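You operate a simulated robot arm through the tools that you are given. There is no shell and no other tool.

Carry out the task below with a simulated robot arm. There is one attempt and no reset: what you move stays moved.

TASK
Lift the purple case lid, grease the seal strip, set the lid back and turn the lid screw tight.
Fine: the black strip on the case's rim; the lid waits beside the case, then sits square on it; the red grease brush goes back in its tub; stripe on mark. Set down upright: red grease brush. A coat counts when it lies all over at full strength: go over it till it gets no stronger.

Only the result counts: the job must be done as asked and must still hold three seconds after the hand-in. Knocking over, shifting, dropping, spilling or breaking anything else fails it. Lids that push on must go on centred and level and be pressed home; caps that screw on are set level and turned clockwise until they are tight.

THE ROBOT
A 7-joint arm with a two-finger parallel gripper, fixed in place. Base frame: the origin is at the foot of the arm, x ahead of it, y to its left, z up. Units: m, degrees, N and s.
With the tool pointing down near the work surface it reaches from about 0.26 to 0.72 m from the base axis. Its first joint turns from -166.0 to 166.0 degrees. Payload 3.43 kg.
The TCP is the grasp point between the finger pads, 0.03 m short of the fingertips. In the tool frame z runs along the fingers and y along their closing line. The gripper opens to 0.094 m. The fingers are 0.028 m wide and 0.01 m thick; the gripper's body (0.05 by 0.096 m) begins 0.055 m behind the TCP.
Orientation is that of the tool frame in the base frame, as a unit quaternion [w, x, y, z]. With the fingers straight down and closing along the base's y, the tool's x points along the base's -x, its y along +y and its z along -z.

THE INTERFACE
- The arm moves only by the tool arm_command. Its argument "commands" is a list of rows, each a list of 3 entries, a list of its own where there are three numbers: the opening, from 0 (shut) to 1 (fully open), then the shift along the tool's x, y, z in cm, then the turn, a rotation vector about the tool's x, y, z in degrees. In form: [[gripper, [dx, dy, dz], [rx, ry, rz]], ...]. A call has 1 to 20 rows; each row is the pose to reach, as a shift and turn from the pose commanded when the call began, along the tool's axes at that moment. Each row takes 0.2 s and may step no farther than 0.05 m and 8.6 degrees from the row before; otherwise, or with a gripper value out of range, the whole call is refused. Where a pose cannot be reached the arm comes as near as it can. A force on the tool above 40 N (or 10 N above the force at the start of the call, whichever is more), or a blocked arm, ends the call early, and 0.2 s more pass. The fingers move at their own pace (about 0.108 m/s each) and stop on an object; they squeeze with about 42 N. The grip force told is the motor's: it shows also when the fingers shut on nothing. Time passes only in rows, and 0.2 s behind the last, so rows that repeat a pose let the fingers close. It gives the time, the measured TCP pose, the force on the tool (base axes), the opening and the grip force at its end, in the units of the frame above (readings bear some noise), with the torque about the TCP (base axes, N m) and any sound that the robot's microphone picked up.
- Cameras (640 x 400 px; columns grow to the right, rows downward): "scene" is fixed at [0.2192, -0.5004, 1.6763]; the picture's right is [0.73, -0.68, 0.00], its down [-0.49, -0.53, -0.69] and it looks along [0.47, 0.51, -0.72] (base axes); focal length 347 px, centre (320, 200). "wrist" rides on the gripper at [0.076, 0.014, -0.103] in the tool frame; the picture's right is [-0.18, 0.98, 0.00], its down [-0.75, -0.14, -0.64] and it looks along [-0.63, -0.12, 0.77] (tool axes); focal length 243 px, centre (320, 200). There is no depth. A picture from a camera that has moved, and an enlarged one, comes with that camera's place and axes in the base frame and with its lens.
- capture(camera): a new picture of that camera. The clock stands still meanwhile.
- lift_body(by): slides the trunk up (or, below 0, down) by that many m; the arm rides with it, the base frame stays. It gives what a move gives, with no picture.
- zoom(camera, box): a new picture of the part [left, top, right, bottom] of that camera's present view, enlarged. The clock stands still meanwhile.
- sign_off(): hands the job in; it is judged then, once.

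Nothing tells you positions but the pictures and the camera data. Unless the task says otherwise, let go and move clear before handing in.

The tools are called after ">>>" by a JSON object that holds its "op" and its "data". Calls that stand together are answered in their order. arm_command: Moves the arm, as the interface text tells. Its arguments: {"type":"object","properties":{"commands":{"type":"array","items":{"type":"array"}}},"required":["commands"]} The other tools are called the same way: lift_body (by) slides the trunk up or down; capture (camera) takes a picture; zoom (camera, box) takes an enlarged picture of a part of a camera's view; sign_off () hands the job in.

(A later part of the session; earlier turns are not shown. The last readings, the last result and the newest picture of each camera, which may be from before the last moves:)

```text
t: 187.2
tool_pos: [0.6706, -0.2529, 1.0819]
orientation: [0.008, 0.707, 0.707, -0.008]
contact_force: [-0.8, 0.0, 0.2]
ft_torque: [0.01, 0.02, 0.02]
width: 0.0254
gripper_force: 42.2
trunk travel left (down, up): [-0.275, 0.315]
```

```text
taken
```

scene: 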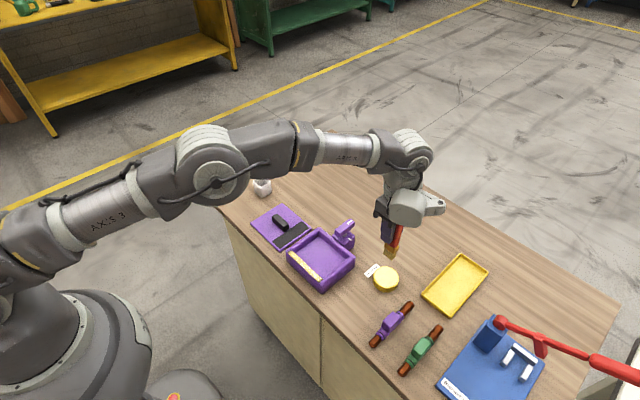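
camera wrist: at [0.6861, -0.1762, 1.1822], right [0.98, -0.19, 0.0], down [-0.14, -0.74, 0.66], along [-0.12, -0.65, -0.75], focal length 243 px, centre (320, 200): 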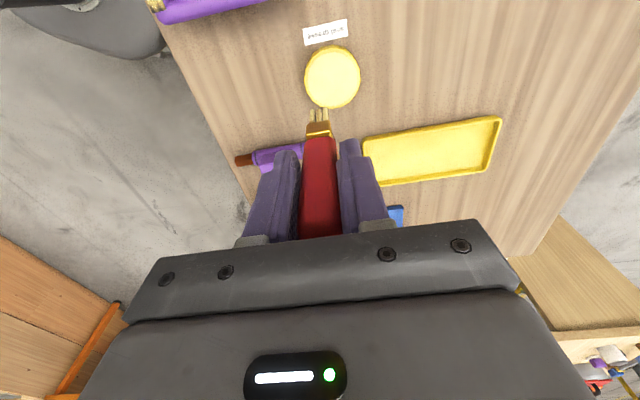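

The turn works freely. Now moving back over the strip with the brush's long side along it.

>>> {"op": "arm_command", "data": {"commands": [[0, [3, -2.2, -0.1], [0, 0, 0]], [0, [6, -4.4, -0.1], [0, 0, 0]], [0, [9, -6.6, -0.2], [0, 0, 0]], [0, [12, -8.8, -0.3], [0, 0, 0]], [0, [15, -11, -0.3], [0, 0, 0]], [0, [18, -13.14, -0.4], [0, 0, 0]], [0, [18.1, -13.14, 3], [0, 0, 0]], [0, [18.16, -13.14, 6], [0, 0, 0]], [0, [18.17, -13.14, 7.2], [0, 0, 0]], [0, [18.17, -13.14, 7.2], [0, 0, 0]]]}}

>>> {"op": "zoom", "data": {"camera": "wrist", "box": [240, 50, 400, 170]}}

>>> {"op": "zoom", "data": {"camera": "scene", "box": [275, 205, 355, 285]}}

```text
t: 189.4
tool_pos: [0.5397, -0.0734, 1.0056]
orientation: [0.008, 0.707, 0.707, -0.008]
contact_force: [0.1, 0.5, 0.2]
ft_torque: [0.0, 0.01, -0.01]
width: 0.0249
gripper_force: 42.5
trunk travel left (down, up): [-0.275, 0.315]
```

```text
3.33 times, centred on (320, 110) of wrist
camera zoom: at [0.5558, 0.0045, 1.106], right [0.98, -0.18, 0.0], down [-0.14, -0.74, 0.66], along [-0.12, -0.65, -0.75], focal length 809 px, centre (320, 500)
```

zoom: 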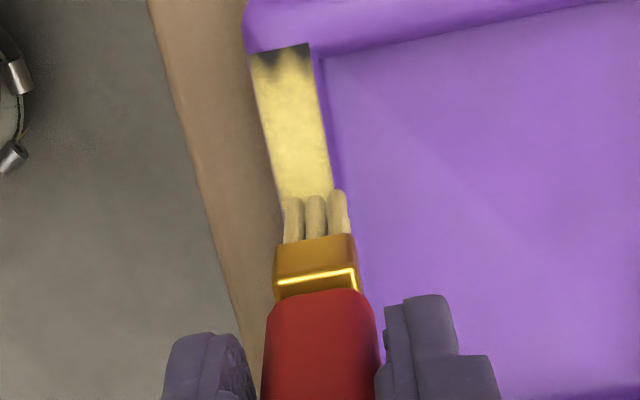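

```text
5.00 times, centred on (315, 245) of scene
camera zoom: at [0.2192, -0.5004, 1.6763], right [0.73, -0.68, 0.0], down [-0.49, -0.53, -0.69], along [0.47, 0.51, -0.72], focal length 1736 px, centre (345, -25)
```

zoom: 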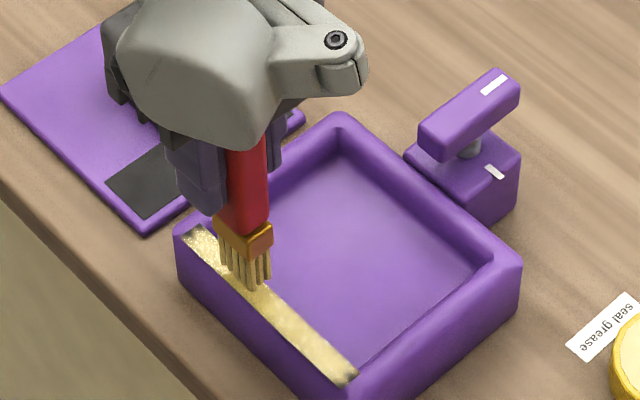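

>>> {"op": "arm_command", "data": {"commands": [[0, [0, -0.25, 0.3], [0, 0, 0]], [0, [0, -0.25, 0.5], [0, 0, 0]], [0, [0, -0.25, 0.65], [0, 0, 0]], [0, [0, -0.25, 0.65], [0, 0, 0]]]}}

```text
t: 190.4
tool_pos: [0.5369, -0.0722, 0.9981]
orientation: [0.008, 0.707, 0.707, -0.008]
contact_force: [0.1, -0.7, -0.4]
ft_torque: [0.05, 0.04, 0.0]
width: 0.0248
gripper_force: 42.5
trunk travel left (down, up): [-0.275, 0.315]
```

>>> {"op": "arm_command", "data": {"commands": [[0, [0, 0, 0.1], [0, 0, 0]], [0, [0, 0, 0.2], [0, 0, 0]], [0, [0, 0, 0.2], [0, 0, 0]]]}}

```text
t: 191.2
tool_pos: [0.5367, -0.0738, 0.999]
orientation: [0.009, 0.708, 0.707, -0.007]
contact_force: [2.3, 0.4, 25.6]
ft_torque: [-0.06, -0.21, 0.05]
width: 0.0251
gripper_force: 42.0
trunk travel left (down, up): [-0.275, 0.315]
```

Flush contact (a bit firm). I'll ease and stroke over the +y end and back twice.

>>> {"op": "arm_command", "data": {"commands": [[0, [0, 0, -0.1], [0, 0, 0]], [0, [0.8, 0, -0.12], [0, 0, 0]], [0, [1.6, 0, -0.136], [0, 0, 0]], [0, [2.4, 0, -0.154], [0, 0, 0]], [0, [3.1, 0, -0.17], [0, 0, 0]], [0, [3.8, 0, -0.186], [0, 0, 0]], [0, [3.1, 0, -0.17], [0, 0, 0]], [0, [2.4, 0, -0.154], [0, 0, 0]], [0, [1.6, 0, -0.136], [0, 0, 0]], [0, [2.4, 0, -0.154], [0, 0, 0]], [0, [3.1, 0, -0.17], [0, 0, 0]], [0, [3.8, 0, -0.186], [0, 0, 0]], [0, [3.1, 0, -0.17], [0, 0, 0]], [0, [2.4, 0, -0.154], [0, 0, 0]], [0, [1.6, 0, -0.136], [0, 0, 0]], [0, [0.8, 0, -0.12], [0, 0, 0]], [0, [0, 0, -0.1], [0, 0, 0]], [0, [-0.8, 0, -0.08], [0, 0, 0]]]}}

>>> {"op": "zoom", "data": {"camera": "wrist", "box": [296, 40, 336, 70]}}

>>> {"op": "capture", "data": {"camera": "wrist"}}

```text
t: 195.0
tool_pos: [0.5355, -0.0809, 0.9985]
orientation: [0.008, 0.707, 0.707, -0.008]
contact_force: [-1.8, 5.1, 17.2]
ft_torque: [0.39, 0.02, 0.0]
width: 0.0252
gripper_force: 42.2
trunk travel left (down, up): [-0.275, 0.315]
```

```text
13.33 times, centred on (316, 55) of wrist
camera zoom: at [0.5502, -0.0033, 1.0987], right [0.98, -0.18, 0.01], down [-0.14, -0.74, 0.66], along [-0.12, -0.65, -0.75], focal length 3235 px, centre (373, 2133)
```

zoom: 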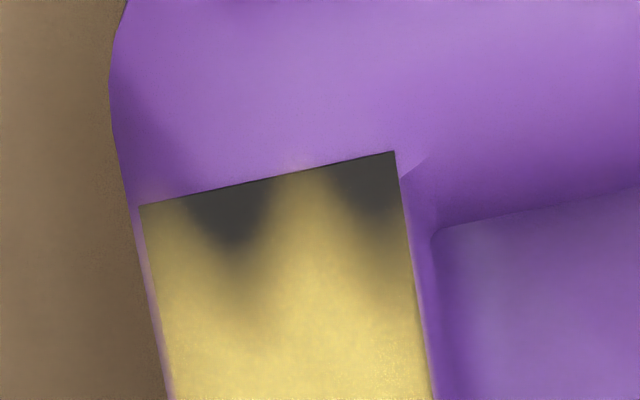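

```text
taken
camera wrist: at [0.5502, -0.0033, 1.0987], right [0.98, -0.18, 0.01], down [-0.14, -0.74, 0.66], along [-0.12, -0.65, -0.75], focal length 243 px, centre (320, 200)
```

wrist: 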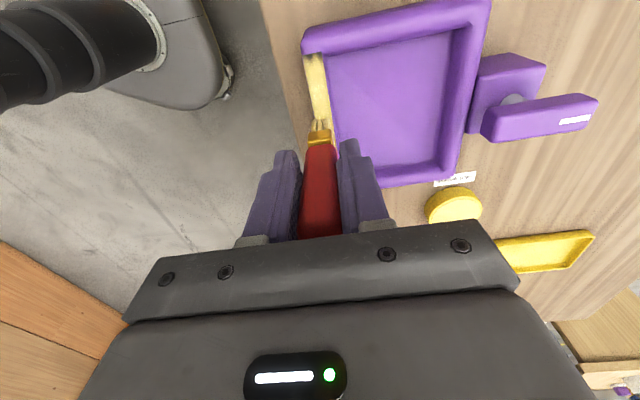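

This view shows the coat is stored as staggered sample points: the dark V's alternate in opposite phase at the two ends, where no point exists, so the strip is covered. I'll make one last full-length pass with this flush, loaded brush.

>>> {"op": "arm_command", "data": {"commands": [[0, [-0.8, 0, -0.03], [0, 0, 0]], [0, [-1.6, 0, -0.014], [0, 0, 0]], [0, [-2.4, 0, 0.004], [0, 0, 0]], [0, [-3.2, 0, 0.022], [0, 0, 0]], [0, [-4.0, 0, 0.04], [0, 0, 0]], [0, [-4.8, 0, 0.058], [0, 0, 0]], [0, [-5.6, 0, 0.076], [0, 0, 0]], [0, [-6.4, 0, 0.094], [0, 0, 0]], [0, [-7.2, 0, 0.112], [0, 0, 0]], [0, [-7.9, 0, 0.128], [0, 0, 0]], [0, [-8.4, 0, 0.14], [0, 0, 0]], [0, [-7.9, 0, 0.128], [0, 0, 0]], [0, [-7.2, 0, 0.112], [0, 0, 0]], [0, [-7.9, 0, 0.128], [0, 0, 0]], [0, [-8.4, 0, 0.14], [0, 0, 0]], [0, [-7.9, 0, 0.128], [0, 0, 0]], [0, [-7.2, 0, 0.112], [0, 0, 0]], [0, [-6.4, 0, 0.094], [0, 0, 0]], [0, [-5.6, 0, 0.076], [0, 0, 0]], [0, [-4.8, 0, 0.058], [0, 0, 0]]]}}

>>> {"op": "zoom", "data": {"camera": "scene", "box": [285, 235, 345, 285]}}

>>> {"op": "zoom", "data": {"camera": "scene", "box": [325, 265, 345, 280]}}

```text
t: 199.2
tool_pos: [0.5368, -0.13, 0.9989]
orientation: [0.008, 0.708, 0.706, -0.008]
contact_force: [0.5, 0.4, 0.8]
ft_torque: [0.03, 0.01, -0.02]
width: 0.0252
gripper_force: 42.1
trunk travel left (down, up): [-0.275, 0.315]
```

```text
8.00 times, centred on (315, 260) of scene
camera zoom: at [0.2192, -0.5004, 1.6763], right [0.73, -0.68, 0.0], down [-0.49, -0.53, -0.69], along [0.47, 0.51, -0.72], focal length 2778 px, centre (360, -280)
```

zoom: 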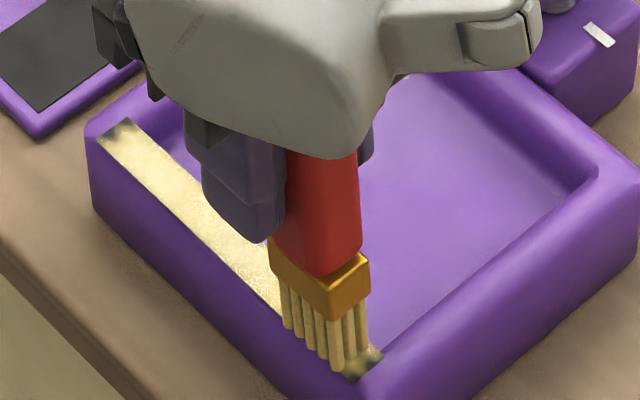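

```text
16.00 times, centred on (335, 272) of scene
camera zoom: at [0.2192, -0.5004, 1.6763], right [0.73, -0.68, 0.0], down [-0.49, -0.53, -0.69], along [0.47, 0.51, -0.72], focal length 5556 px, centre (80, -960)
```

zoom: 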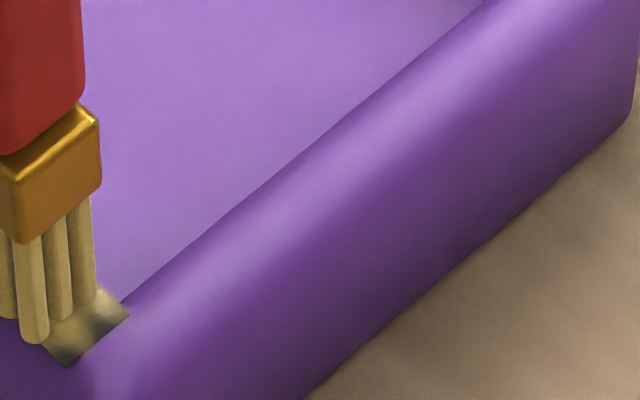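

The strip is done. Now I'll lift, turn the tool back 90°, and head for the tub.

>>> {"op": "arm_command", "data": {"commands": [[0, [0, 0, -2], [0, 0, 0]], [0, [0, 0, -6], [0, 0, 0]], [0, [0, 0, -10], [0, 0, 0]], [0, [0, 0, -12], [0, 0, 0]], [0, [0, 0, -12], [-0.19, 0, -8.18]], [0, [0, 0, -12], [-0.37, 0, -16.36]], [0, [0, 0, -12], [-0.56, 0, -24.54]], [0, [0, 0, -12], [-0.74, 0, -32.72]], [0, [0, 0, -12], [-0.93, 0, -40.9]], [0, [0, 0, -12], [-1.11, 0, -49.08]], [0, [0, 0, -12], [-1.3, 0, -57.26]], [0, [0, 0, -12], [-1.49, 0, -65.44]], [0, [0, 0, -12], [-1.67, 0, -73.62]], [0, [0, 0, -12], [-1.86, 0, -81.8]], [0, [0, 0, -12], [-2.04, 0, -89.98]], [0, [0, 0, -12], [-2.04, 0, -89.98]]]}}

>>> {"op": "zoom", "data": {"camera": "scene", "box": [285, 235, 345, 285]}}

```text
t: 202.6
tool_pos: [0.5364, -0.1269, 1.1197]
orientation: [0.012, 0.0, 1.0, 0.0]
contact_force: [0.4, 0.0, -0.7]
ft_torque: [-0.01, 0.01, 0.02]
width: 0.0251
gripper_force: 42.2
trunk travel left (down, up): [-0.275, 0.315]
```

```text
8.00 times, centred on (315, 260) of scene
camera zoom: at [0.2192, -0.5004, 1.6763], right [0.73, -0.68, 0.0], down [-0.49, -0.53, -0.69], along [0.47, 0.51, -0.72], focal length 2778 px, centre (360, -280)
```

zoom: 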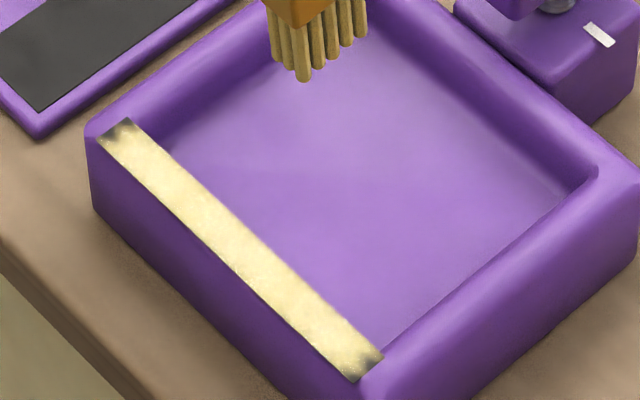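

>>> {"op": "zoom", "data": {"camera": "scene", "box": [320, 268, 340, 284]}}

>>> {"op": "zoom", "data": {"camera": "scene", "box": [290, 246, 310, 262]}}

```text
16.00 times, centred on (330, 276) of scene
camera zoom: at [0.2192, -0.5004, 1.6763], right [0.73, -0.68, 0.0], down [-0.49, -0.53, -0.69], along [0.47, 0.51, -0.72], focal length 5556 px, centre (160, -1016)
```

zoom: 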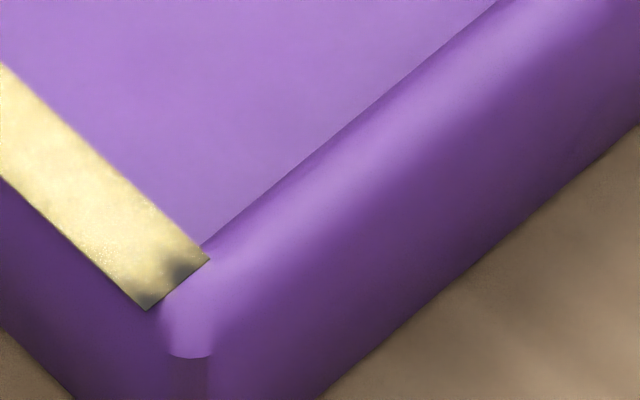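

```text
16.00 times, centred on (300, 254) of scene
camera zoom: at [0.2192, -0.5004, 1.6763], right [0.73, -0.68, 0.0], down [-0.49, -0.53, -0.69], along [0.47, 0.51, -0.72], focal length 5556 px, centre (640, -664)
```

zoom: 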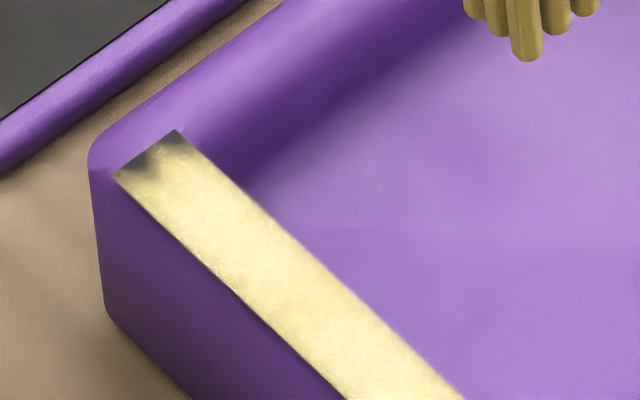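

Now carrying the brush over to the tub at a safe height.

>>> {"op": "arm_command", "data": {"commands": [[0, [-1, 4, 0], [0, 0, 0]], [0, [-2, 8, 0], [0, 0, 0]], [0, [-3.5, 12, 0.1], [0, 0, 0]], [0, [-5, 16, 0.1], [0, 0, 0]], [0, [-6.5, 20, 0.15], [0, 0, 0]], [0, [-8, 24, 0.2], [0, 0, 0]], [0, [-9.5, 28, 0.2], [0, 0, 0]], [0, [-10.5, 32, 0.25], [0, 0, 0]], [0, [-11, 35, 0.25], [0, 0, 0]], [0, [-11.25, 36.7, 0.25], [0, 0, 0]], [0, [-11.25, 36.7, 0.25], [0, 0, 0]]]}}

>>> {"op": "zoom", "data": {"camera": "wrist", "box": [270, 40, 370, 130]}}

>>> {"op": "zoom", "data": {"camera": "scene", "box": [225, 110, 305, 200]}}

```text
t: 205.0
tool_pos: [0.6482, 0.2413, 1.1196]
orientation: [0.01, -0.001, 1.0, 0.0]
contact_force: [0.2, 1.1, -1.2]
ft_torque: [-0.01, 0.0, 0.0]
width: 0.0249
gripper_force: 41.9
trunk travel left (down, up): [-0.275, 0.315]
```

```text
4.44 times, centred on (320, 85) of wrist
camera zoom: at [0.5711, 0.2544, 1.2193], right [0.18, 0.98, 0.0], down [0.74, -0.14, 0.66], along [0.65, -0.12, -0.75], focal length 1078 px, centre (320, 711)
```

zoom: 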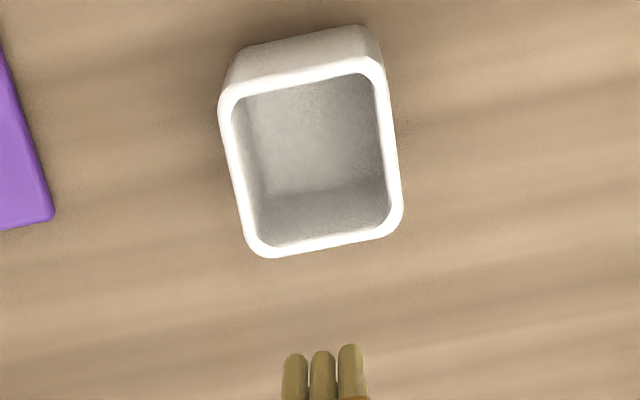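

```text
4.44 times, centred on (265, 155) of scene
camera zoom: at [0.2192, -0.5004, 1.6763], right [0.73, -0.68, 0.0], down [-0.49, -0.53, -0.69], along [0.47, 0.51, -0.72], focal length 1543 px, centre (564, 400)
```

zoom: 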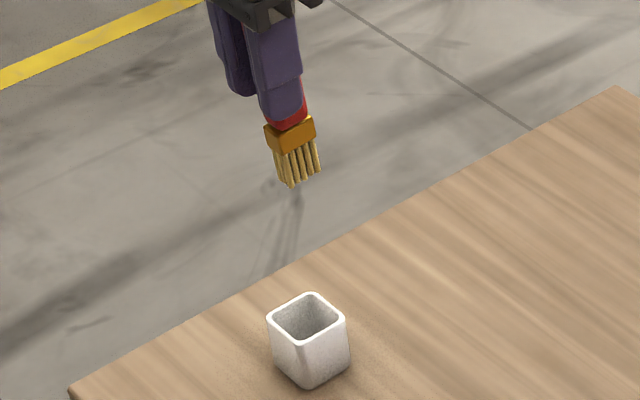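

The bristle tips look displaced in the wrist view, so I need to check how the brush now sits in the grip before inserting it.

>>> {"op": "capture", "data": {"camera": "wrist"}}

>>> {"op": "zoom", "data": {"camera": "scene", "box": [240, 100, 300, 160]}}

>>> {"op": "zoom", "data": {"camera": "wrist", "box": [260, 100, 380, 260]}}

```text
taken
camera wrist: at [0.5711, 0.2544, 1.2193], right [0.18, 0.98, 0.0], down [0.74, -0.14, 0.66], along [0.65, -0.12, -0.75], focal length 243 px, centre (320, 200)
```

wrist: 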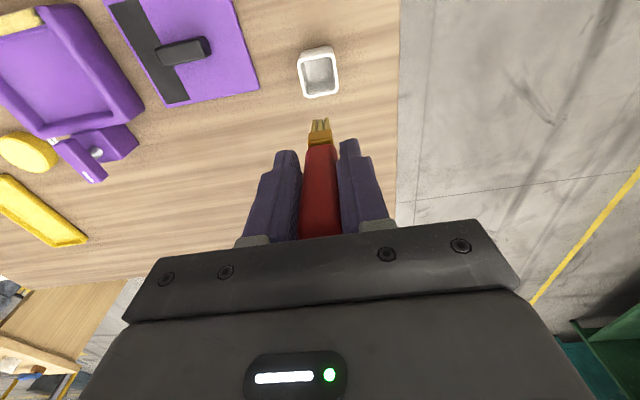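

```text
6.67 times, centred on (270, 130) of scene
camera zoom: at [0.2192, -0.5004, 1.6763], right [0.73, -0.68, 0.0], down [-0.49, -0.53, -0.69], along [0.47, 0.51, -0.72], focal length 2315 px, centre (653, 667)
```

zoom: 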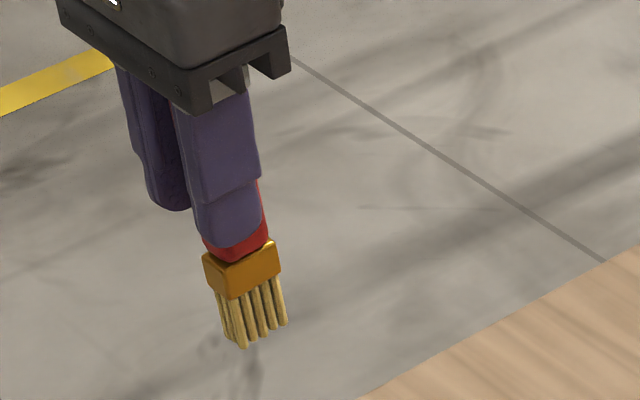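

```text
2.50 times, centred on (320, 180) of wrist
camera zoom: at [0.5711, 0.2544, 1.2193], right [0.18, 0.98, 0.0], down [0.74, -0.14, 0.66], along [0.65, -0.12, -0.75], focal length 606 px, centre (320, 250)
```

zoom: 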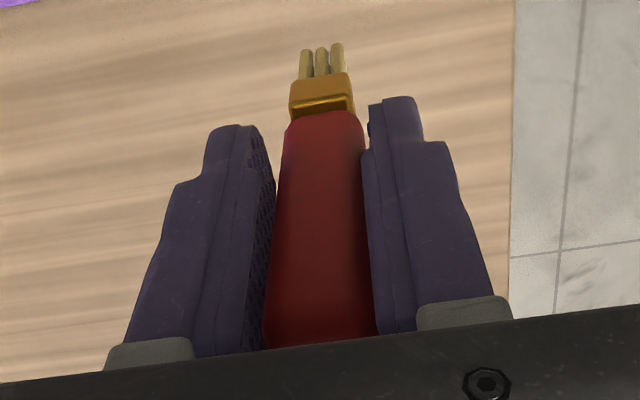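

The brush has slid about 13 mm toward +x and 11 mm up within the pads without tilting — so my later strokes were off-centre, and the end patches may be real. I'll set the brush back in its tub (compensating the offset), re-grip it centred, and redo the ends properly.

>>> {"op": "arm_command", "data": {"commands": [[0, [0.4, 0, 1], [0, 0.65, 0]], [0, [0.8, 0, 3], [0, 1.3, 0]], [0, [1.2, 0, 5.5], [0, 1.3, 0]], [0, [1.22, 0, 8], [0, 1.3, 0]], [0, [1.22, 0, 9], [0, 1.3, 0]], [0, [1.22, 0, 9], [0, 1.3, 0]]]}}

>>> {"op": "zoom", "data": {"camera": "wrist", "box": [260, 50, 380, 150]}}

>>> {"op": "zoom", "data": {"camera": "scene", "box": [235, 130, 295, 200]}}

```text
t: 206.4
tool_pos: [0.6375, 0.2407, 1.028]
orientation: [0.0, 0.0, 1.0, 0.0]
contact_force: [-0.2, 0.7, -0.3]
ft_torque: [0.01, 0.0, -0.02]
width: 0.0251
gripper_force: 41.8
trunk travel left (down, up): [-0.275, 0.315]
```

```text
4.00 times, centred on (320, 100) of wrist
camera zoom: at [0.5623, 0.254, 1.1296], right [0.18, 0.98, 0.0], down [0.75, -0.14, 0.64], along [0.63, -0.12, -0.77], focal length 970 px, centre (320, 600)
```

zoom: 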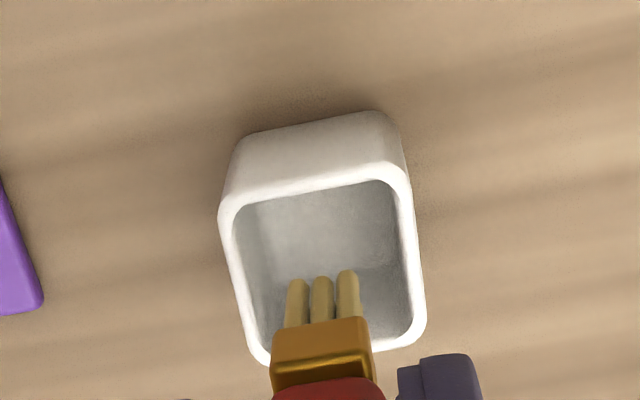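

```text
5.71 times, centred on (265, 165) of scene
camera zoom: at [0.2192, -0.5004, 1.6763], right [0.73, -0.68, 0.0], down [-0.49, -0.53, -0.69], along [0.47, 0.51, -0.72], focal length 1984 px, centre (634, 400)
```

zoom: 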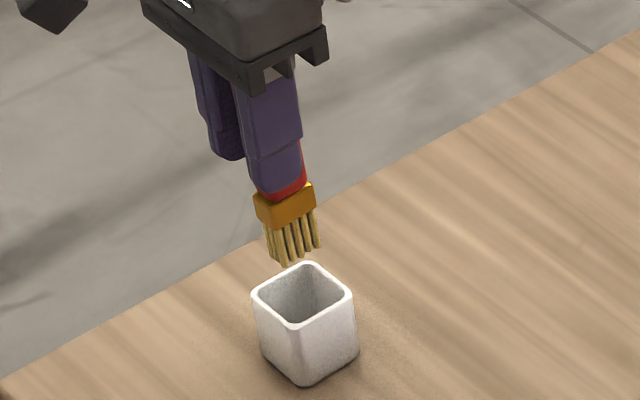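

Alignment over the tub is within 2 mm. I'll nudge 1.5 mm toward −x and lower the brush in slowly.

>>> {"op": "arm_command", "data": {"commands": [[0, [0.15, 0, 1.0], [0, 0, 0]], [0, [0.15, 0, 2.0], [0, 0, 0]], [0, [0.15, 0, 3.0], [0, 0, 0]], [0, [0.15, 0, 3.5], [0, 0, 0]], [0, [0.15, 0, 3.5], [0, 0, 0]]]}}

>>> {"op": "zoom", "data": {"camera": "wrist", "box": [260, 70, 380, 170]}}

>>> {"op": "zoom", "data": {"camera": "scene", "box": [235, 140, 295, 210]}}

```text
t: 207.6
tool_pos: [0.6366, 0.2412, 0.9942]
orientation: [0.0, 0.0, 1.0, 0.0]
contact_force: [-0.6, -0.3, -0.8]
ft_torque: [0.0, 0.0, 0.01]
width: 0.0255
gripper_force: 42.2
trunk travel left (down, up): [-0.275, 0.315]
```

```text
4.00 times, centred on (320, 120) of wrist
camera zoom: at [0.5617, 0.2537, 1.0957], right [0.18, 0.98, 0.0], down [0.75, -0.14, 0.64], along [0.63, -0.12, -0.77], focal length 970 px, centre (320, 520)
```

zoom: 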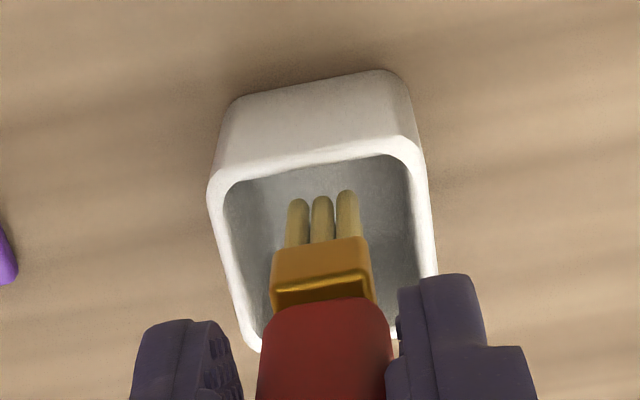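

```text
5.71 times, centred on (265, 175) of scene
camera zoom: at [0.2192, -0.5004, 1.6763], right [0.73, -0.68, 0.0], down [-0.49, -0.53, -0.69], along [0.47, 0.51, -0.72], focal length 1984 px, centre (634, 343)
```

zoom: 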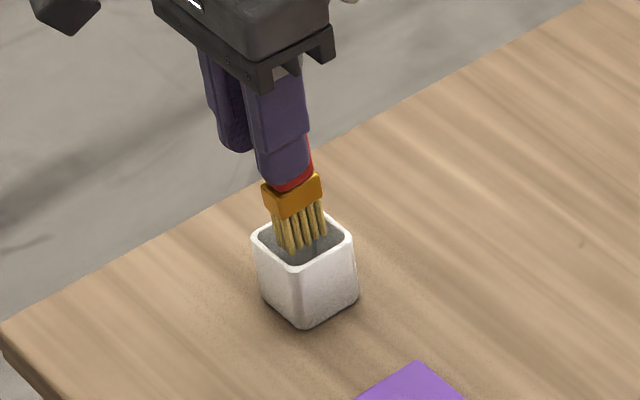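

The bristles are inside the tub without touching. Continuing down.

>>> {"op": "arm_command", "data": {"commands": [[0, [0, 0, 1.0], [0, 0, 0]], [0, [0, 0, 2.0], [0, 0, 0]], [0, [0, 0, 3.0], [0, 0, 0]], [0, [0, 0, 3.4], [0, 0, 0]], [0, [0, 0, 3.4], [0, 0, 0]]]}}

>>> {"op": "zoom", "data": {"camera": "wrist", "box": [260, 80, 380, 180]}}

>>> {"op": "zoom", "data": {"camera": "scene", "box": [235, 140, 295, 210]}}

```text
t: 208.8
tool_pos: [0.6372, 0.2392, 0.9595]
orientation: [0.001, 0.0, 1.0, 0.0]
contact_force: [-0.6, 1.1, -0.8]
ft_torque: [-0.04, 0.02, 0.0]
width: 0.0252
gripper_force: 42.2
trunk travel left (down, up): [-0.275, 0.315]
```

```text
4.00 times, centred on (320, 130) of wrist
camera zoom: at [0.5615, 0.2528, 1.061], right [0.18, 0.98, 0.0], down [0.75, -0.14, 0.64], along [0.63, -0.12, -0.77], focal length 970 px, centre (320, 480)
```

zoom: 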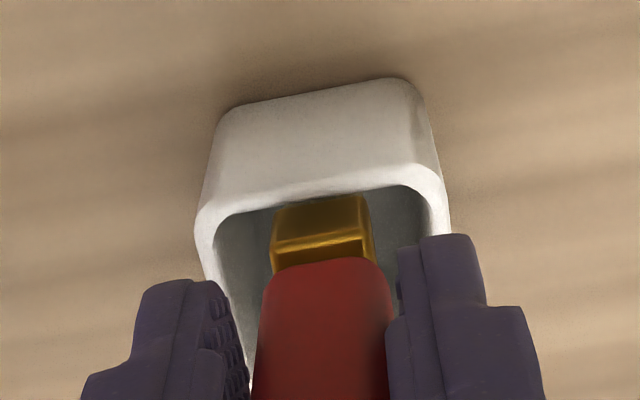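

```text
5.71 times, centred on (265, 175) of scene
camera zoom: at [0.2192, -0.5004, 1.6763], right [0.73, -0.68, 0.0], down [-0.49, -0.53, -0.69], along [0.47, 0.51, -0.72], focal length 1984 px, centre (634, 343)
```

zoom: 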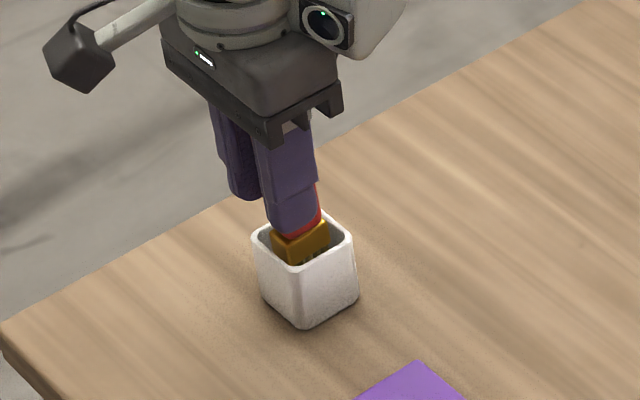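

>>> {"op": "arm_command", "data": {"commands": [[0, [0, 0, 0.2], [0, 0, 0]], [0, [0, 0, 0.4], [0, 0, 0]], [0, [0, 0, 0.4], [0, 0, 0]]]}}

```text
t: 209.6
tool_pos: [0.638, 0.2404, 0.9547]
orientation: [-0.001, 0.001, 1.0, 0.0]
contact_force: [0.2, -0.3, -1.1]
ft_torque: [0.02, -0.01, 0.04]
width: 0.0252
gripper_force: 42.0
trunk travel left (down, up): [-0.275, 0.315]
```

>>> {"op": "arm_command", "data": {"commands": [[0, [0, 0, 0.15], [0, 0, 0]], [0, [0, 0, 0.3], [0, 0, 0]], [0, [0, 0, 0.3], [0, 0, 0]]]}}

```text
t: 210.4
tool_pos: [0.6365, 0.2404, 0.9526]
orientation: [0.001, 0.001, 1.0, 0.001]
contact_force: [-0.3, -0.2, 4.9]
ft_torque: [-0.09, -0.03, 0.02]
width: 0.0253
gripper_force: 41.5
trunk travel left (down, up): [-0.275, 0.315]
```

The brush rests on the tub floor (5 N). Releasing it.

>>> {"op": "arm_command", "data": {"commands": [[0.4, [0, 0, -0.04], [0, 0, 0]], [0.6, [0, 0, -0.04], [0, 0, 0]], [0.8, [0, 0, -0.04], [0, 0, 0]], [0.8, [0, 0, -0.04], [0, 0, 0]], [0.8, [0, 0, -0.04], [0, 0, 0]]]}}

>>> {"op": "zoom", "data": {"camera": "scene", "box": [235, 140, 295, 210]}}

>>> {"op": "capture", "data": {"camera": "wrist"}}

```text
t: 211.6
tool_pos: [0.637, 0.241, 0.9525]
orientation: [0.0, 0.0, 1.0, 0.0]
contact_force: [-0.4, -0.5, 0.4]
ft_torque: [-0.01, 0.0, -0.04]
width: 0.0754
gripper_force: 0.0
trunk travel left (down, up): [-0.275, 0.315]
```

```text
5.71 times, centred on (265, 175) of scene
camera zoom: at [0.2192, -0.5004, 1.6763], right [0.73, -0.68, 0.0], down [-0.49, -0.53, -0.69], along [0.47, 0.51, -0.72], focal length 1984 px, centre (634, 343)
```

zoom: 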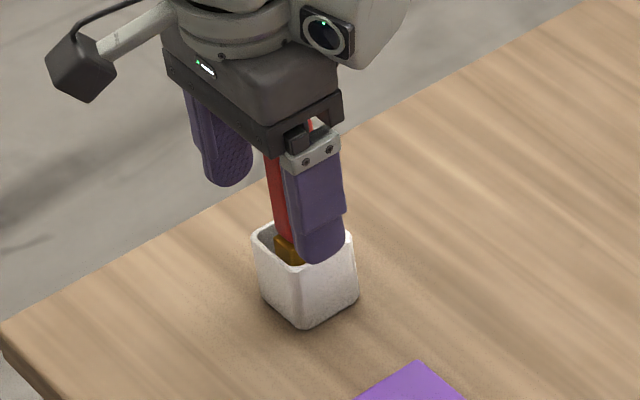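

```text
taken
camera wrist: at [0.5617, 0.2537, 1.0543], right [0.18, 0.98, 0.0], down [0.75, -0.14, 0.64], along [0.63, -0.12, -0.77], focal length 243 px, centre (320, 200)
```

wrist: 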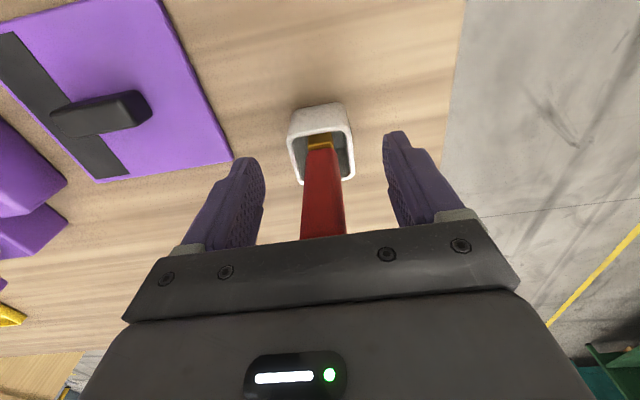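

The brush stands in the tub. I'll shift to be centred on its handle and at the original grip height, then check.

>>> {"op": "arm_command", "data": {"commands": [[0.8, [0, 0, -0.6], [0, 0, 0]], [0.8, [-0.8, 0, -1.15], [0, 0, 0]], [0.8, [-1.5, 0, -1.15], [0, 0, 0]], [0.8, [-1.5, 0, -1.15], [0, 0, 0]]]}}

>>> {"op": "zoom", "data": {"camera": "wrist", "box": [240, 90, 400, 240]}}

>>> {"op": "zoom", "data": {"camera": "scene", "box": [235, 140, 295, 210]}}

```text
t: 212.6
tool_pos: [0.6522, 0.2399, 0.9641]
orientation: [0.001, 0.0, 1.0, 0.0]
contact_force: [-0.1, 0.4, -0.2]
ft_torque: [-0.02, -0.02, 0.01]
width: 0.075
gripper_force: 0.2
trunk travel left (down, up): [-0.275, 0.315]
```

```text
2.67 times, centred on (320, 165) of wrist
camera zoom: at [0.5773, 0.2535, 1.0659], right [0.18, 0.98, 0.0], down [0.75, -0.14, 0.64], along [0.63, -0.12, -0.77], focal length 647 px, centre (320, 293)
```

zoom: 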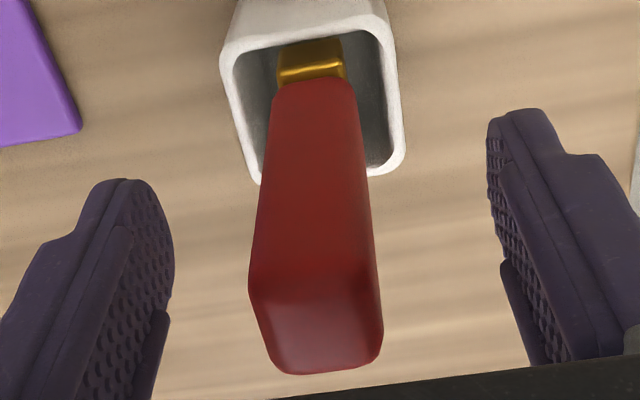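

```text
5.71 times, centred on (265, 175) of scene
camera zoom: at [0.2192, -0.5004, 1.6763], right [0.73, -0.68, 0.0], down [-0.49, -0.53, -0.69], along [0.47, 0.51, -0.72], focal length 1984 px, centre (634, 343)
```

zoom: 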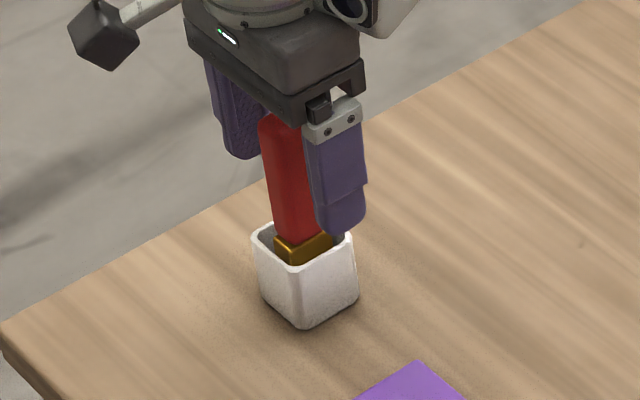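

The brush is upright and centred between the fingers. Re-gripping it.

>>> {"op": "arm_command", "data": {"commands": [[0.4, [0, 0, 0], [0, 0, 0]], [0.25, [0, 0, 0], [0, 0, 0]], [0, [0, 0, 0], [0, 0, 0]], [0, [0, 0, 0], [0, 0, 0]], [0, [0, 0, 0], [0, 0, 0]], [0, [0, 0, -0.5], [0, 0, 0]], [0, [0, 0, -2], [0, 0, 0]], [0, [0, 0, -5], [0, 0, 0]], [0, [0, 0, -9], [0, 0, 0]], [0, [0, 0, -13], [0, 0, 0]], [0, [0, 0, -16], [0, 0, 0]], [0, [0, 0, -16], [0, 0, 0]]]}}

>>> {"op": "zoom", "data": {"camera": "wrist", "box": [270, 40, 370, 130]}}

```text
t: 215.2
tool_pos: [0.652, 0.2407, 1.1228]
orientation: [0.0, 0.001, 1.0, 0.0]
contact_force: [-0.7, 0.9, -0.7]
ft_torque: [0.01, 0.01, -0.02]
width: 0.0252
gripper_force: 42.5
trunk travel left (down, up): [-0.275, 0.315]
```

```text
4.44 times, centred on (320, 85) of wrist
camera zoom: at [0.5778, 0.2533, 1.2256], right [0.18, 0.98, 0.0], down [0.75, -0.14, 0.64], along [0.63, -0.12, -0.77], focal length 1078 px, centre (320, 711)
```

zoom: 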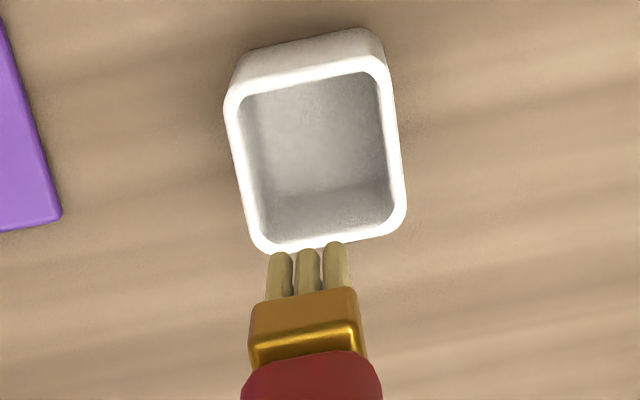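

The brush is centred in the grip again (tip ≈ 2 mm toward the robot from the TCP). Going to the tin to reload.

>>> {"op": "arm_command", "data": {"commands": [[0, [0, -4, 0], [0, 0, 0]], [0, [0, -8, 0], [0, 0, 0]], [0, [0, -12, 0], [0, 0, 0]], [0, [0, -16, 0], [0, 0, 0]], [0, [0, -20, 0], [0, 0, 0]], [0, [0, -24, 0], [0, 0, 0]], [0, [0, -28, 0], [0, 0, 0]], [0, [0, -32, 0], [0, 0, 0]], [0, [0, -36, 0], [0, 0, 0]], [0, [-1, -40, 0], [0, 0, 0]], [0, [-2, -44, 0], [0, 0, 0]], [0, [-2.5, -48, 0], [0, 0, 0]], [0, [-2.6, -49.4, 0], [0, 0, 0]], [0, [-2.6, -49.4, 4], [0, 0, 0]], [0, [-2.6, -49.4, 8], [0, 0, 0]], [0, [-2.6, -49.4, 11.5], [0, 0, 0]], [0, [-2.6, -49.4, 13.5], [0, 0, 0]], [0, [-2.6, -49.4, 14.0], [0, 0, 0]], [0, [-2.6, -49.4, 14.2], [0, 0, 0]], [0, [-2.6, -49.4, 14.3], [0, 0, 0]]]}}

```text
t: 219.4
tool_pos: [0.677, -0.2546, 0.9823]
orientation: [0.0, 0.0, 1.0, 0.001]
contact_force: [-1.3, -0.5, 4.9]
ft_torque: [-0.02, 0.21, 0.02]
width: 0.0253
gripper_force: 42.0
trunk travel left (down, up): [-0.275, 0.315]
```

>>> {"op": "arm_command", "data": {"commands": [[0, [0, 0, 0.05], [0, 0, 0]], [0, [0, 0, 0.05], [0, 0, 0]], [0, [0, 0, 0.05], [0, 0, 0]], [0, [0, 0, 0.05], [0, 0, 0]], [0, [0, 0, 0.05], [0, 0, 0]], [0, [0, 0, -1], [0, 0, 0]], [0, [0, 0, -5], [0, 0, 0]], [0, [0, 0, -9.5], [0, 0, 0]], [0, [2.5, 3.5, -10], [0, 0, 0]], [0, [5, 7, -10], [0, 0, 0]], [0, [7.5, 10.5, -10], [0, 0, 0]], [0, [10, 14, -10], [0, 0, 0]], [0, [12.5, 17.5, -10], [0, 0, 0]], [0, [13.53, 19.5, -10], [0, 0, 0]], [0, [13.53, 19.5, -6], [0, 0, 0]], [0, [13.53, 19.5, -3.6], [0, 0, 0]], [0, [13.53, 19.5, -3.1], [0, 0, 0]], [0, [13.53, 19.5, -3.1], [0, 0, 0]]]}}

>>> {"op": "zoom", "data": {"camera": "wrist", "box": [270, 80, 390, 160]}}

```text
t: 223.2
tool_pos: [0.5424, -0.0589, 1.013]
orientation: [0.0, 0.0, 1.0, 0.0]
contact_force: [-0.3, -1.0, -0.9]
ft_torque: [0.0, 0.05, 0.01]
width: 0.0255
gripper_force: 42.1
trunk travel left (down, up): [-0.275, 0.315]
```

```text
5.00 times, centred on (330, 120) of wrist
camera zoom: at [0.4673, -0.0456, 1.1147], right [0.18, 0.98, 0.0], down [0.75, -0.14, 0.64], along [0.63, -0.12, -0.77], focal length 1213 px, centre (270, 600)
```

zoom: 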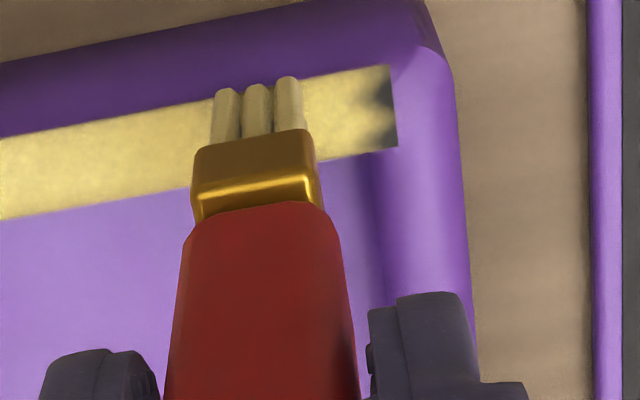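

Centred over the strip now. Lowering to contact.

>>> {"op": "arm_command", "data": {"commands": [[0, [0, 0, 0.2], [0, 0, 0]], [0, [0, 0, 0.35], [0, 0, 0]], [0, [0, 0, 0.42], [0, 0, 0]], [0, [0, 0, 0.42], [0, 0, 0]]]}}

```text
t: 224.2
tool_pos: [0.5427, -0.0592, 1.0094]
orientation: [0.001, 0.0, 1.0, 0.0]
contact_force: [-1.1, 0.7, 16.6]
ft_torque: [0.07, 0.21, 0.0]
width: 0.0254
gripper_force: 42.1
trunk travel left (down, up): [-0.275, 0.315]
```

>>> {"op": "arm_command", "data": {"commands": [[0, [0, 0, -0.06], [0, 0, 0]], [0, [0, 0.5, -0.06], [0, 0, 0]], [0, [0, 1.0, -0.06], [0, 0, 0]], [0, [0, 1.5, -0.06], [0, 0, 0]], [0, [0, 1.9, -0.06], [0, 0, 0]], [0, [0, 2.3, -0.06], [0, 0, 0]], [0, [0, 1.9, -0.06], [0, 0, 0]], [0, [0, 1.5, -0.06], [0, 0, 0]], [0, [0, 1.0, -0.06], [0, 0, 0]], [0, [0, 0.4, -0.06], [0, 0, 0]]]}}

>>> {"op": "zoom", "data": {"camera": "wrist", "box": [310, 88, 350, 118]}}

```text
t: 226.4
tool_pos: [0.5423, -0.0549, 1.0095]
orientation: [-0.001, -0.001, 1.0, 0.001]
contact_force: [-0.6, 0.1, 0.2]
ft_torque: [0.03, 0.0, 0.0]
width: 0.0254
gripper_force: 42.4
trunk travel left (down, up): [-0.275, 0.315]
```

```text
13.33 times, centred on (330, 103) of wrist
camera zoom: at [0.4674, -0.0415, 1.1108], right [0.18, 0.98, 0.0], down [0.75, -0.14, 0.64], along [0.63, -0.12, -0.77], focal length 3235 px, centre (187, 1493)
```

zoom: 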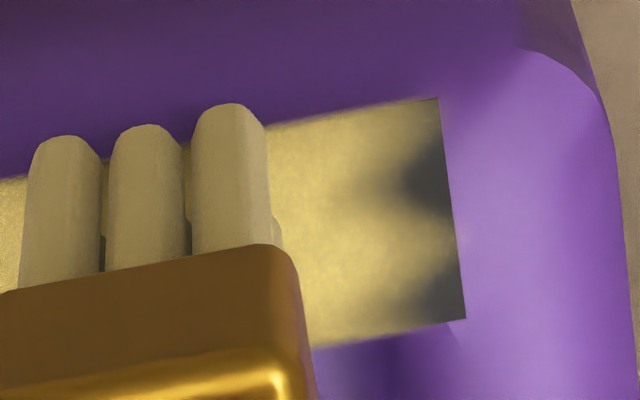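

Contact faded during that pass. I'll re-press lightly and this time check the force right at the end position.

>>> {"op": "arm_command", "data": {"commands": [[0, [0, 0, 0.04], [0, 0, 0]], [0, [0, 0, 0.08], [0, 0, 0]], [0, [0, 0, 0.08], [0, 0, 0]]]}}

>>> {"op": "arm_command", "data": {"commands": [[0, [0, 0.4, 0], [0, 0, 0]], [0, [0, 0.8, 0], [0, 0, 0]], [0, [0, 1.2, 0], [0, 0, 0]]]}}

>>> {"op": "arm_command", "data": {"commands": [[0, [0, 0.3, 0], [0, 0, 0]], [0, [0, 0.6, 0], [0, 0, 0]]]}}

>>> {"op": "arm_command", "data": {"commands": [[0, [0, 0.2, 0], [0, 0, 0]], [0, [0, 0.4, 0], [0, 0, 0]]]}}

```text
t: 227.2
tool_pos: [0.5422, -0.0552, 1.0088]
orientation: [0.001, 0.0, 1.0, 0.0]
contact_force: [0.9, 1.4, 11.6]
ft_torque: [0.09, 0.05, 0.0]
width: 0.0254
gripper_force: 41.8
trunk travel left (down, up): [-0.275, 0.315]
```

```text
t: 228.0
tool_pos: [0.5417, -0.0466, 1.0087]
orientation: [0.001, 0.002, 1.0, 0.0]
contact_force: [0.8, -12.1, 15.8]
ft_torque: [-1.3, -0.01, 0.02]
width: 0.0257
gripper_force: 41.7
trunk travel left (down, up): [-0.275, 0.315]
```

```text
t: 228.6
tool_pos: [0.5424, -0.0394, 1.0076]
orientation: [0.0, 0.001, 1.0, 0.0]
contact_force: [0.9, -17.1, 11.1]
ft_torque: [-1.93, -0.09, -0.01]
width: 0.0274
gripper_force: 41.9
trunk travel left (down, up): [-0.275, 0.315]
```

```text
t: 229.2
tool_pos: [0.542, -0.0328, 1.0063]
orientation: [-0.001, 0.0, 1.0, 0.001]
contact_force: [0.2, 0.9, 0.3]
ft_torque: [0.03, 0.01, -0.01]
width: 0.0255
gripper_force: 41.4
trunk travel left (down, up): [-0.275, 0.315]
```

Very telling: moving +y, the brush runs into a raised edge right at the strip's end (17 N sideways), then pops over it. So only the leading bristles reach the last millimetres, leaving scallops between bristle columns. I'll dab the end from above with x shifted by half a bristle pitch, without pushing into that edge.

>>> {"op": "arm_command", "data": {"commands": [[0, [0, 0, -1], [0, 0, 0]], [0, [0.2, -0.6, -1], [0, 0, 0]], [0, [0.2, -1.1, -1], [0, 0, 0]], [0, [0.2, -1.1, -0.2], [0, 0, 0]], [0, [0.2, -1.1, 0.0], [0, 0, 0]], [0, [0.2, -1.1, 0.0], [0, 0, 0]]]}}

>>> {"op": "zoom", "data": {"camera": "wrist", "box": [290, 80, 370, 140]}}

```text
t: 230.6
tool_pos: [0.5403, -0.0443, 1.0081]
orientation: [0.001, 0.0, 1.0, 0.0]
contact_force: [-0.3, -0.8, -0.1]
ft_torque: [0.02, -0.02, 0.0]
width: 0.0254
gripper_force: 41.8
trunk travel left (down, up): [-0.275, 0.315]
```

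```text
6.67 times, centred on (330, 110) of wrist
camera zoom: at [0.4657, -0.0306, 1.1096], right [0.18, 0.98, 0.0], down [0.75, -0.14, 0.64], along [0.63, -0.12, -0.77], focal length 1618 px, centre (253, 800)
```

zoom: 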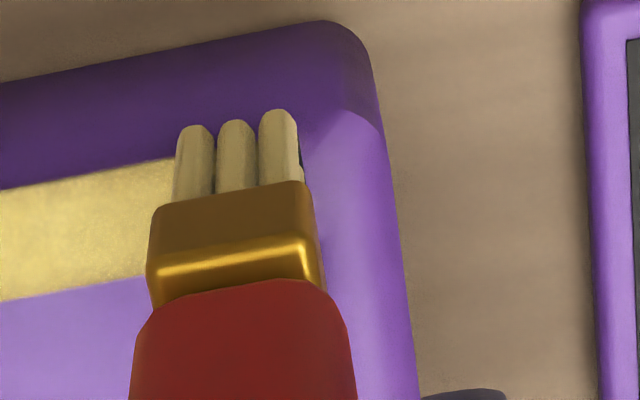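

>>> {"op": "arm_command", "data": {"commands": [[0, [0, 0, 0.08], [0, 0, 0]], [0, [0, 0, 0.16], [0, 0, 0]], [0, [0, 0, 0.16], [0, 0, 0]]]}}

```text
t: 231.4
tool_pos: [0.5413, -0.0431, 1.0069]
orientation: [0.001, 0.001, 1.0, 0.0]
contact_force: [0.0, 0.5, 14.7]
ft_torque: [0.11, 0.02, 0.01]
width: 0.0254
gripper_force: 42.0
trunk travel left (down, up): [-0.275, 0.315]
```

>>> {"op": "arm_command", "data": {"commands": [[0, [0, -0.15, 0], [0, 0, 0]], [0, [0, -0.3, 0], [0, 0, 0]], [0, [0, -0.15, 0], [0, 0, 0]], [0, [0, 0, 0], [0, 0, 0]], [0, [0, -0.3, 0], [0, 0, 0]], [0, [0, -0.6, -0.02], [0, 0, 0]], [0, [0, -1.4, -0.02], [0, 0, 0]]]}}

>>> {"op": "zoom", "data": {"camera": "wrist", "box": [310, 88, 350, 118]}}

```text
t: 233.0
tool_pos: [0.5406, -0.0584, 1.0069]
orientation: [0.0, 0.0, 1.0, 0.0]
contact_force: [-0.4, 3.2, 11.1]
ft_torque: [0.3, 0.09, -0.02]
width: 0.0255
gripper_force: 41.9
trunk travel left (down, up): [-0.275, 0.315]
```

```text
13.33 times, centred on (330, 103) of wrist
camera zoom: at [0.4653, -0.0441, 1.1089], right [0.18, 0.98, 0.0], down [0.75, -0.14, 0.64], along [0.63, -0.12, -0.77], focal length 3235 px, centre (187, 1493)
```

zoom: 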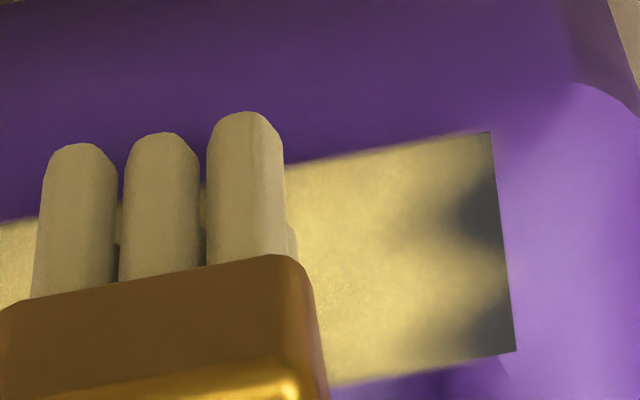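

The end marks are unchanged even by a centred, loaded dab, and they mirror each other exactly at both ends, so I take them as a display limit of the sampling. I'll finish with two full-length, centred passes between the end edges.

>>> {"op": "arm_command", "data": {"commands": [[0, [0, -0.8, 0], [0, 0, 0]], [0, [0, -1.6, 0], [0, 0, 0]], [0, [0, -2.4, 0], [0, 0, 0]], [0, [0, -3.2, 0], [0, 0, 0]], [0, [0, -4.0, 0], [0, 0, 0]], [0, [0, -4.8, 0.01], [0, 0, 0]], [0, [0, -5.6, 0.01], [0, 0, 0]], [0, [0, -6.4, 0.02], [0, 0, 0]], [0, [0, -7.2, 0.02], [0, 0, 0]], [0, [0, -8.0, 0.02], [0, 0, 0]], [0, [0, -8.8, 0.03], [0, 0, 0]], [0, [0, -9.5, 0.03], [0, 0, 0]], [0, [0, -9.0, 0.03], [0, 0, 0]], [0, [0, -9.5, 0.03], [0, 0, 0]], [0, [0, -8.8, 0.03], [0, 0, 0]], [0, [0, -8.0, 0.03], [0, 0, 0]], [0, [0, -7.2, 0.03], [0, 0, 0]], [0, [0, -6.4, 0.04], [0, 0, 0]], [0, [0, -5.6, 0.04], [0, 0, 0]], [0, [0, -4.8, 0.04], [0, 0, 0]]]}}

>>> {"op": "zoom", "data": {"camera": "wrist", "box": [180, 80, 320, 160]}}

```text
t: 237.2
tool_pos: [0.5406, -0.1072, 1.0063]
orientation: [0.001, 0.0, 1.0, 0.0]
contact_force: [-0.7, -2.2, 10.4]
ft_torque: [-0.19, 0.04, 0.0]
width: 0.0255
gripper_force: 42.0
trunk travel left (down, up): [-0.275, 0.315]
```

```text
4.57 times, centred on (250, 120) of wrist
camera zoom: at [0.4655, -0.093, 1.1085], right [0.18, 0.98, 0.0], down [0.75, -0.14, 0.64], along [0.63, -0.12, -0.77], focal length 1109 px, centre (640, 566)
```

zoom: 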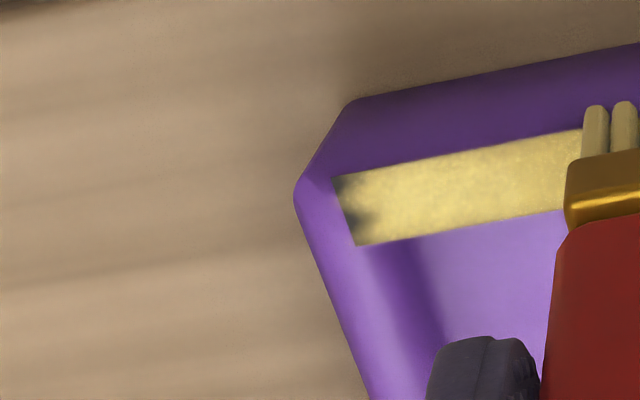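

>>> {"op": "zoom", "data": {"camera": "wrist", "box": [246, 112, 276, 138]}}

>>> {"op": "arm_command", "data": {"commands": [[0, [0, 0.8, 0], [0, 0, 0]], [0, [0, 1.6, 0], [0, 0, 0]], [0, [0, 2.4, 0], [0, 0, 0]], [0, [0, 3.2, 0], [0, 0, 0]], [0, [0, 4.0, 0.01], [0, 0, 0]], [0, [0, 4.8, 0.01], [0, 0, 0]], [0, [0, 5.6, 0.01], [0, 0, 0]], [0, [0, 6.0, 0.01], [0, 0, 0]], [0, [0, 5.6, 0.01], [0, 0, 0]], [0, [0, 6.0, 0.01], [0, 0, 0]], [0, [0, 5.0, 0.02], [0, 0, 0]], [0, [0, 4.0, 0.02], [0, 0, 0]], [0, [0, 3.0, 0.02], [0, 0, 0]], [0, [0, 2.0, 0.02], [0, 0, 0]], [0, [0, 1.0, 0.02], [0, 0, 0]], [0, [0, 0, 0.02], [0, 0, 0]], [0, [0, -1.0, 0.02], [0, 0, 0]], [0, [0, -2.0, 0.02], [0, 0, 0]], [0, [0, -3.0, 0.02], [0, 0, 0]], [0, [0, -4.0, 0.02], [0, 0, 0]]]}}

>>> {"op": "zoom", "data": {"camera": "wrist", "box": [320, 80, 460, 160]}}

```text
15.38 times, centred on (261, 125) of wrist
camera zoom: at [0.4655, -0.093, 1.1085], right [0.18, 0.98, 0.0], down [0.75, -0.14, 0.64], along [0.63, -0.12, -0.77], focal length 3733 px, centre (1228, 1354)
```

zoom: 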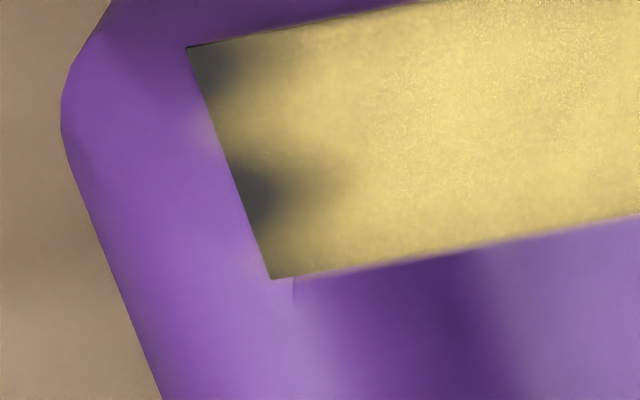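

```text
t: 241.4
tool_pos: [0.5404, -0.1445, 1.007]
orientation: [0.001, 0.0, 1.0, -0.001]
contact_force: [-0.1, 2.9, 13.0]
ft_torque: [0.26, 0.02, -0.02]
width: 0.0255
gripper_force: 41.8
trunk travel left (down, up): [-0.275, 0.315]
```

```text
4.57 times, centred on (390, 120) of wrist
camera zoom: at [0.4651, -0.1319, 1.1081], right [0.18, 0.98, 0.0], down [0.75, -0.14, 0.64], along [0.63, -0.12, -0.77], focal length 1109 px, centre (0, 566)
```

zoom: 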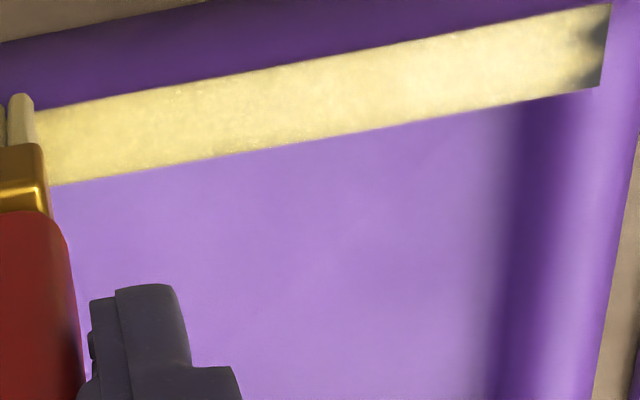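

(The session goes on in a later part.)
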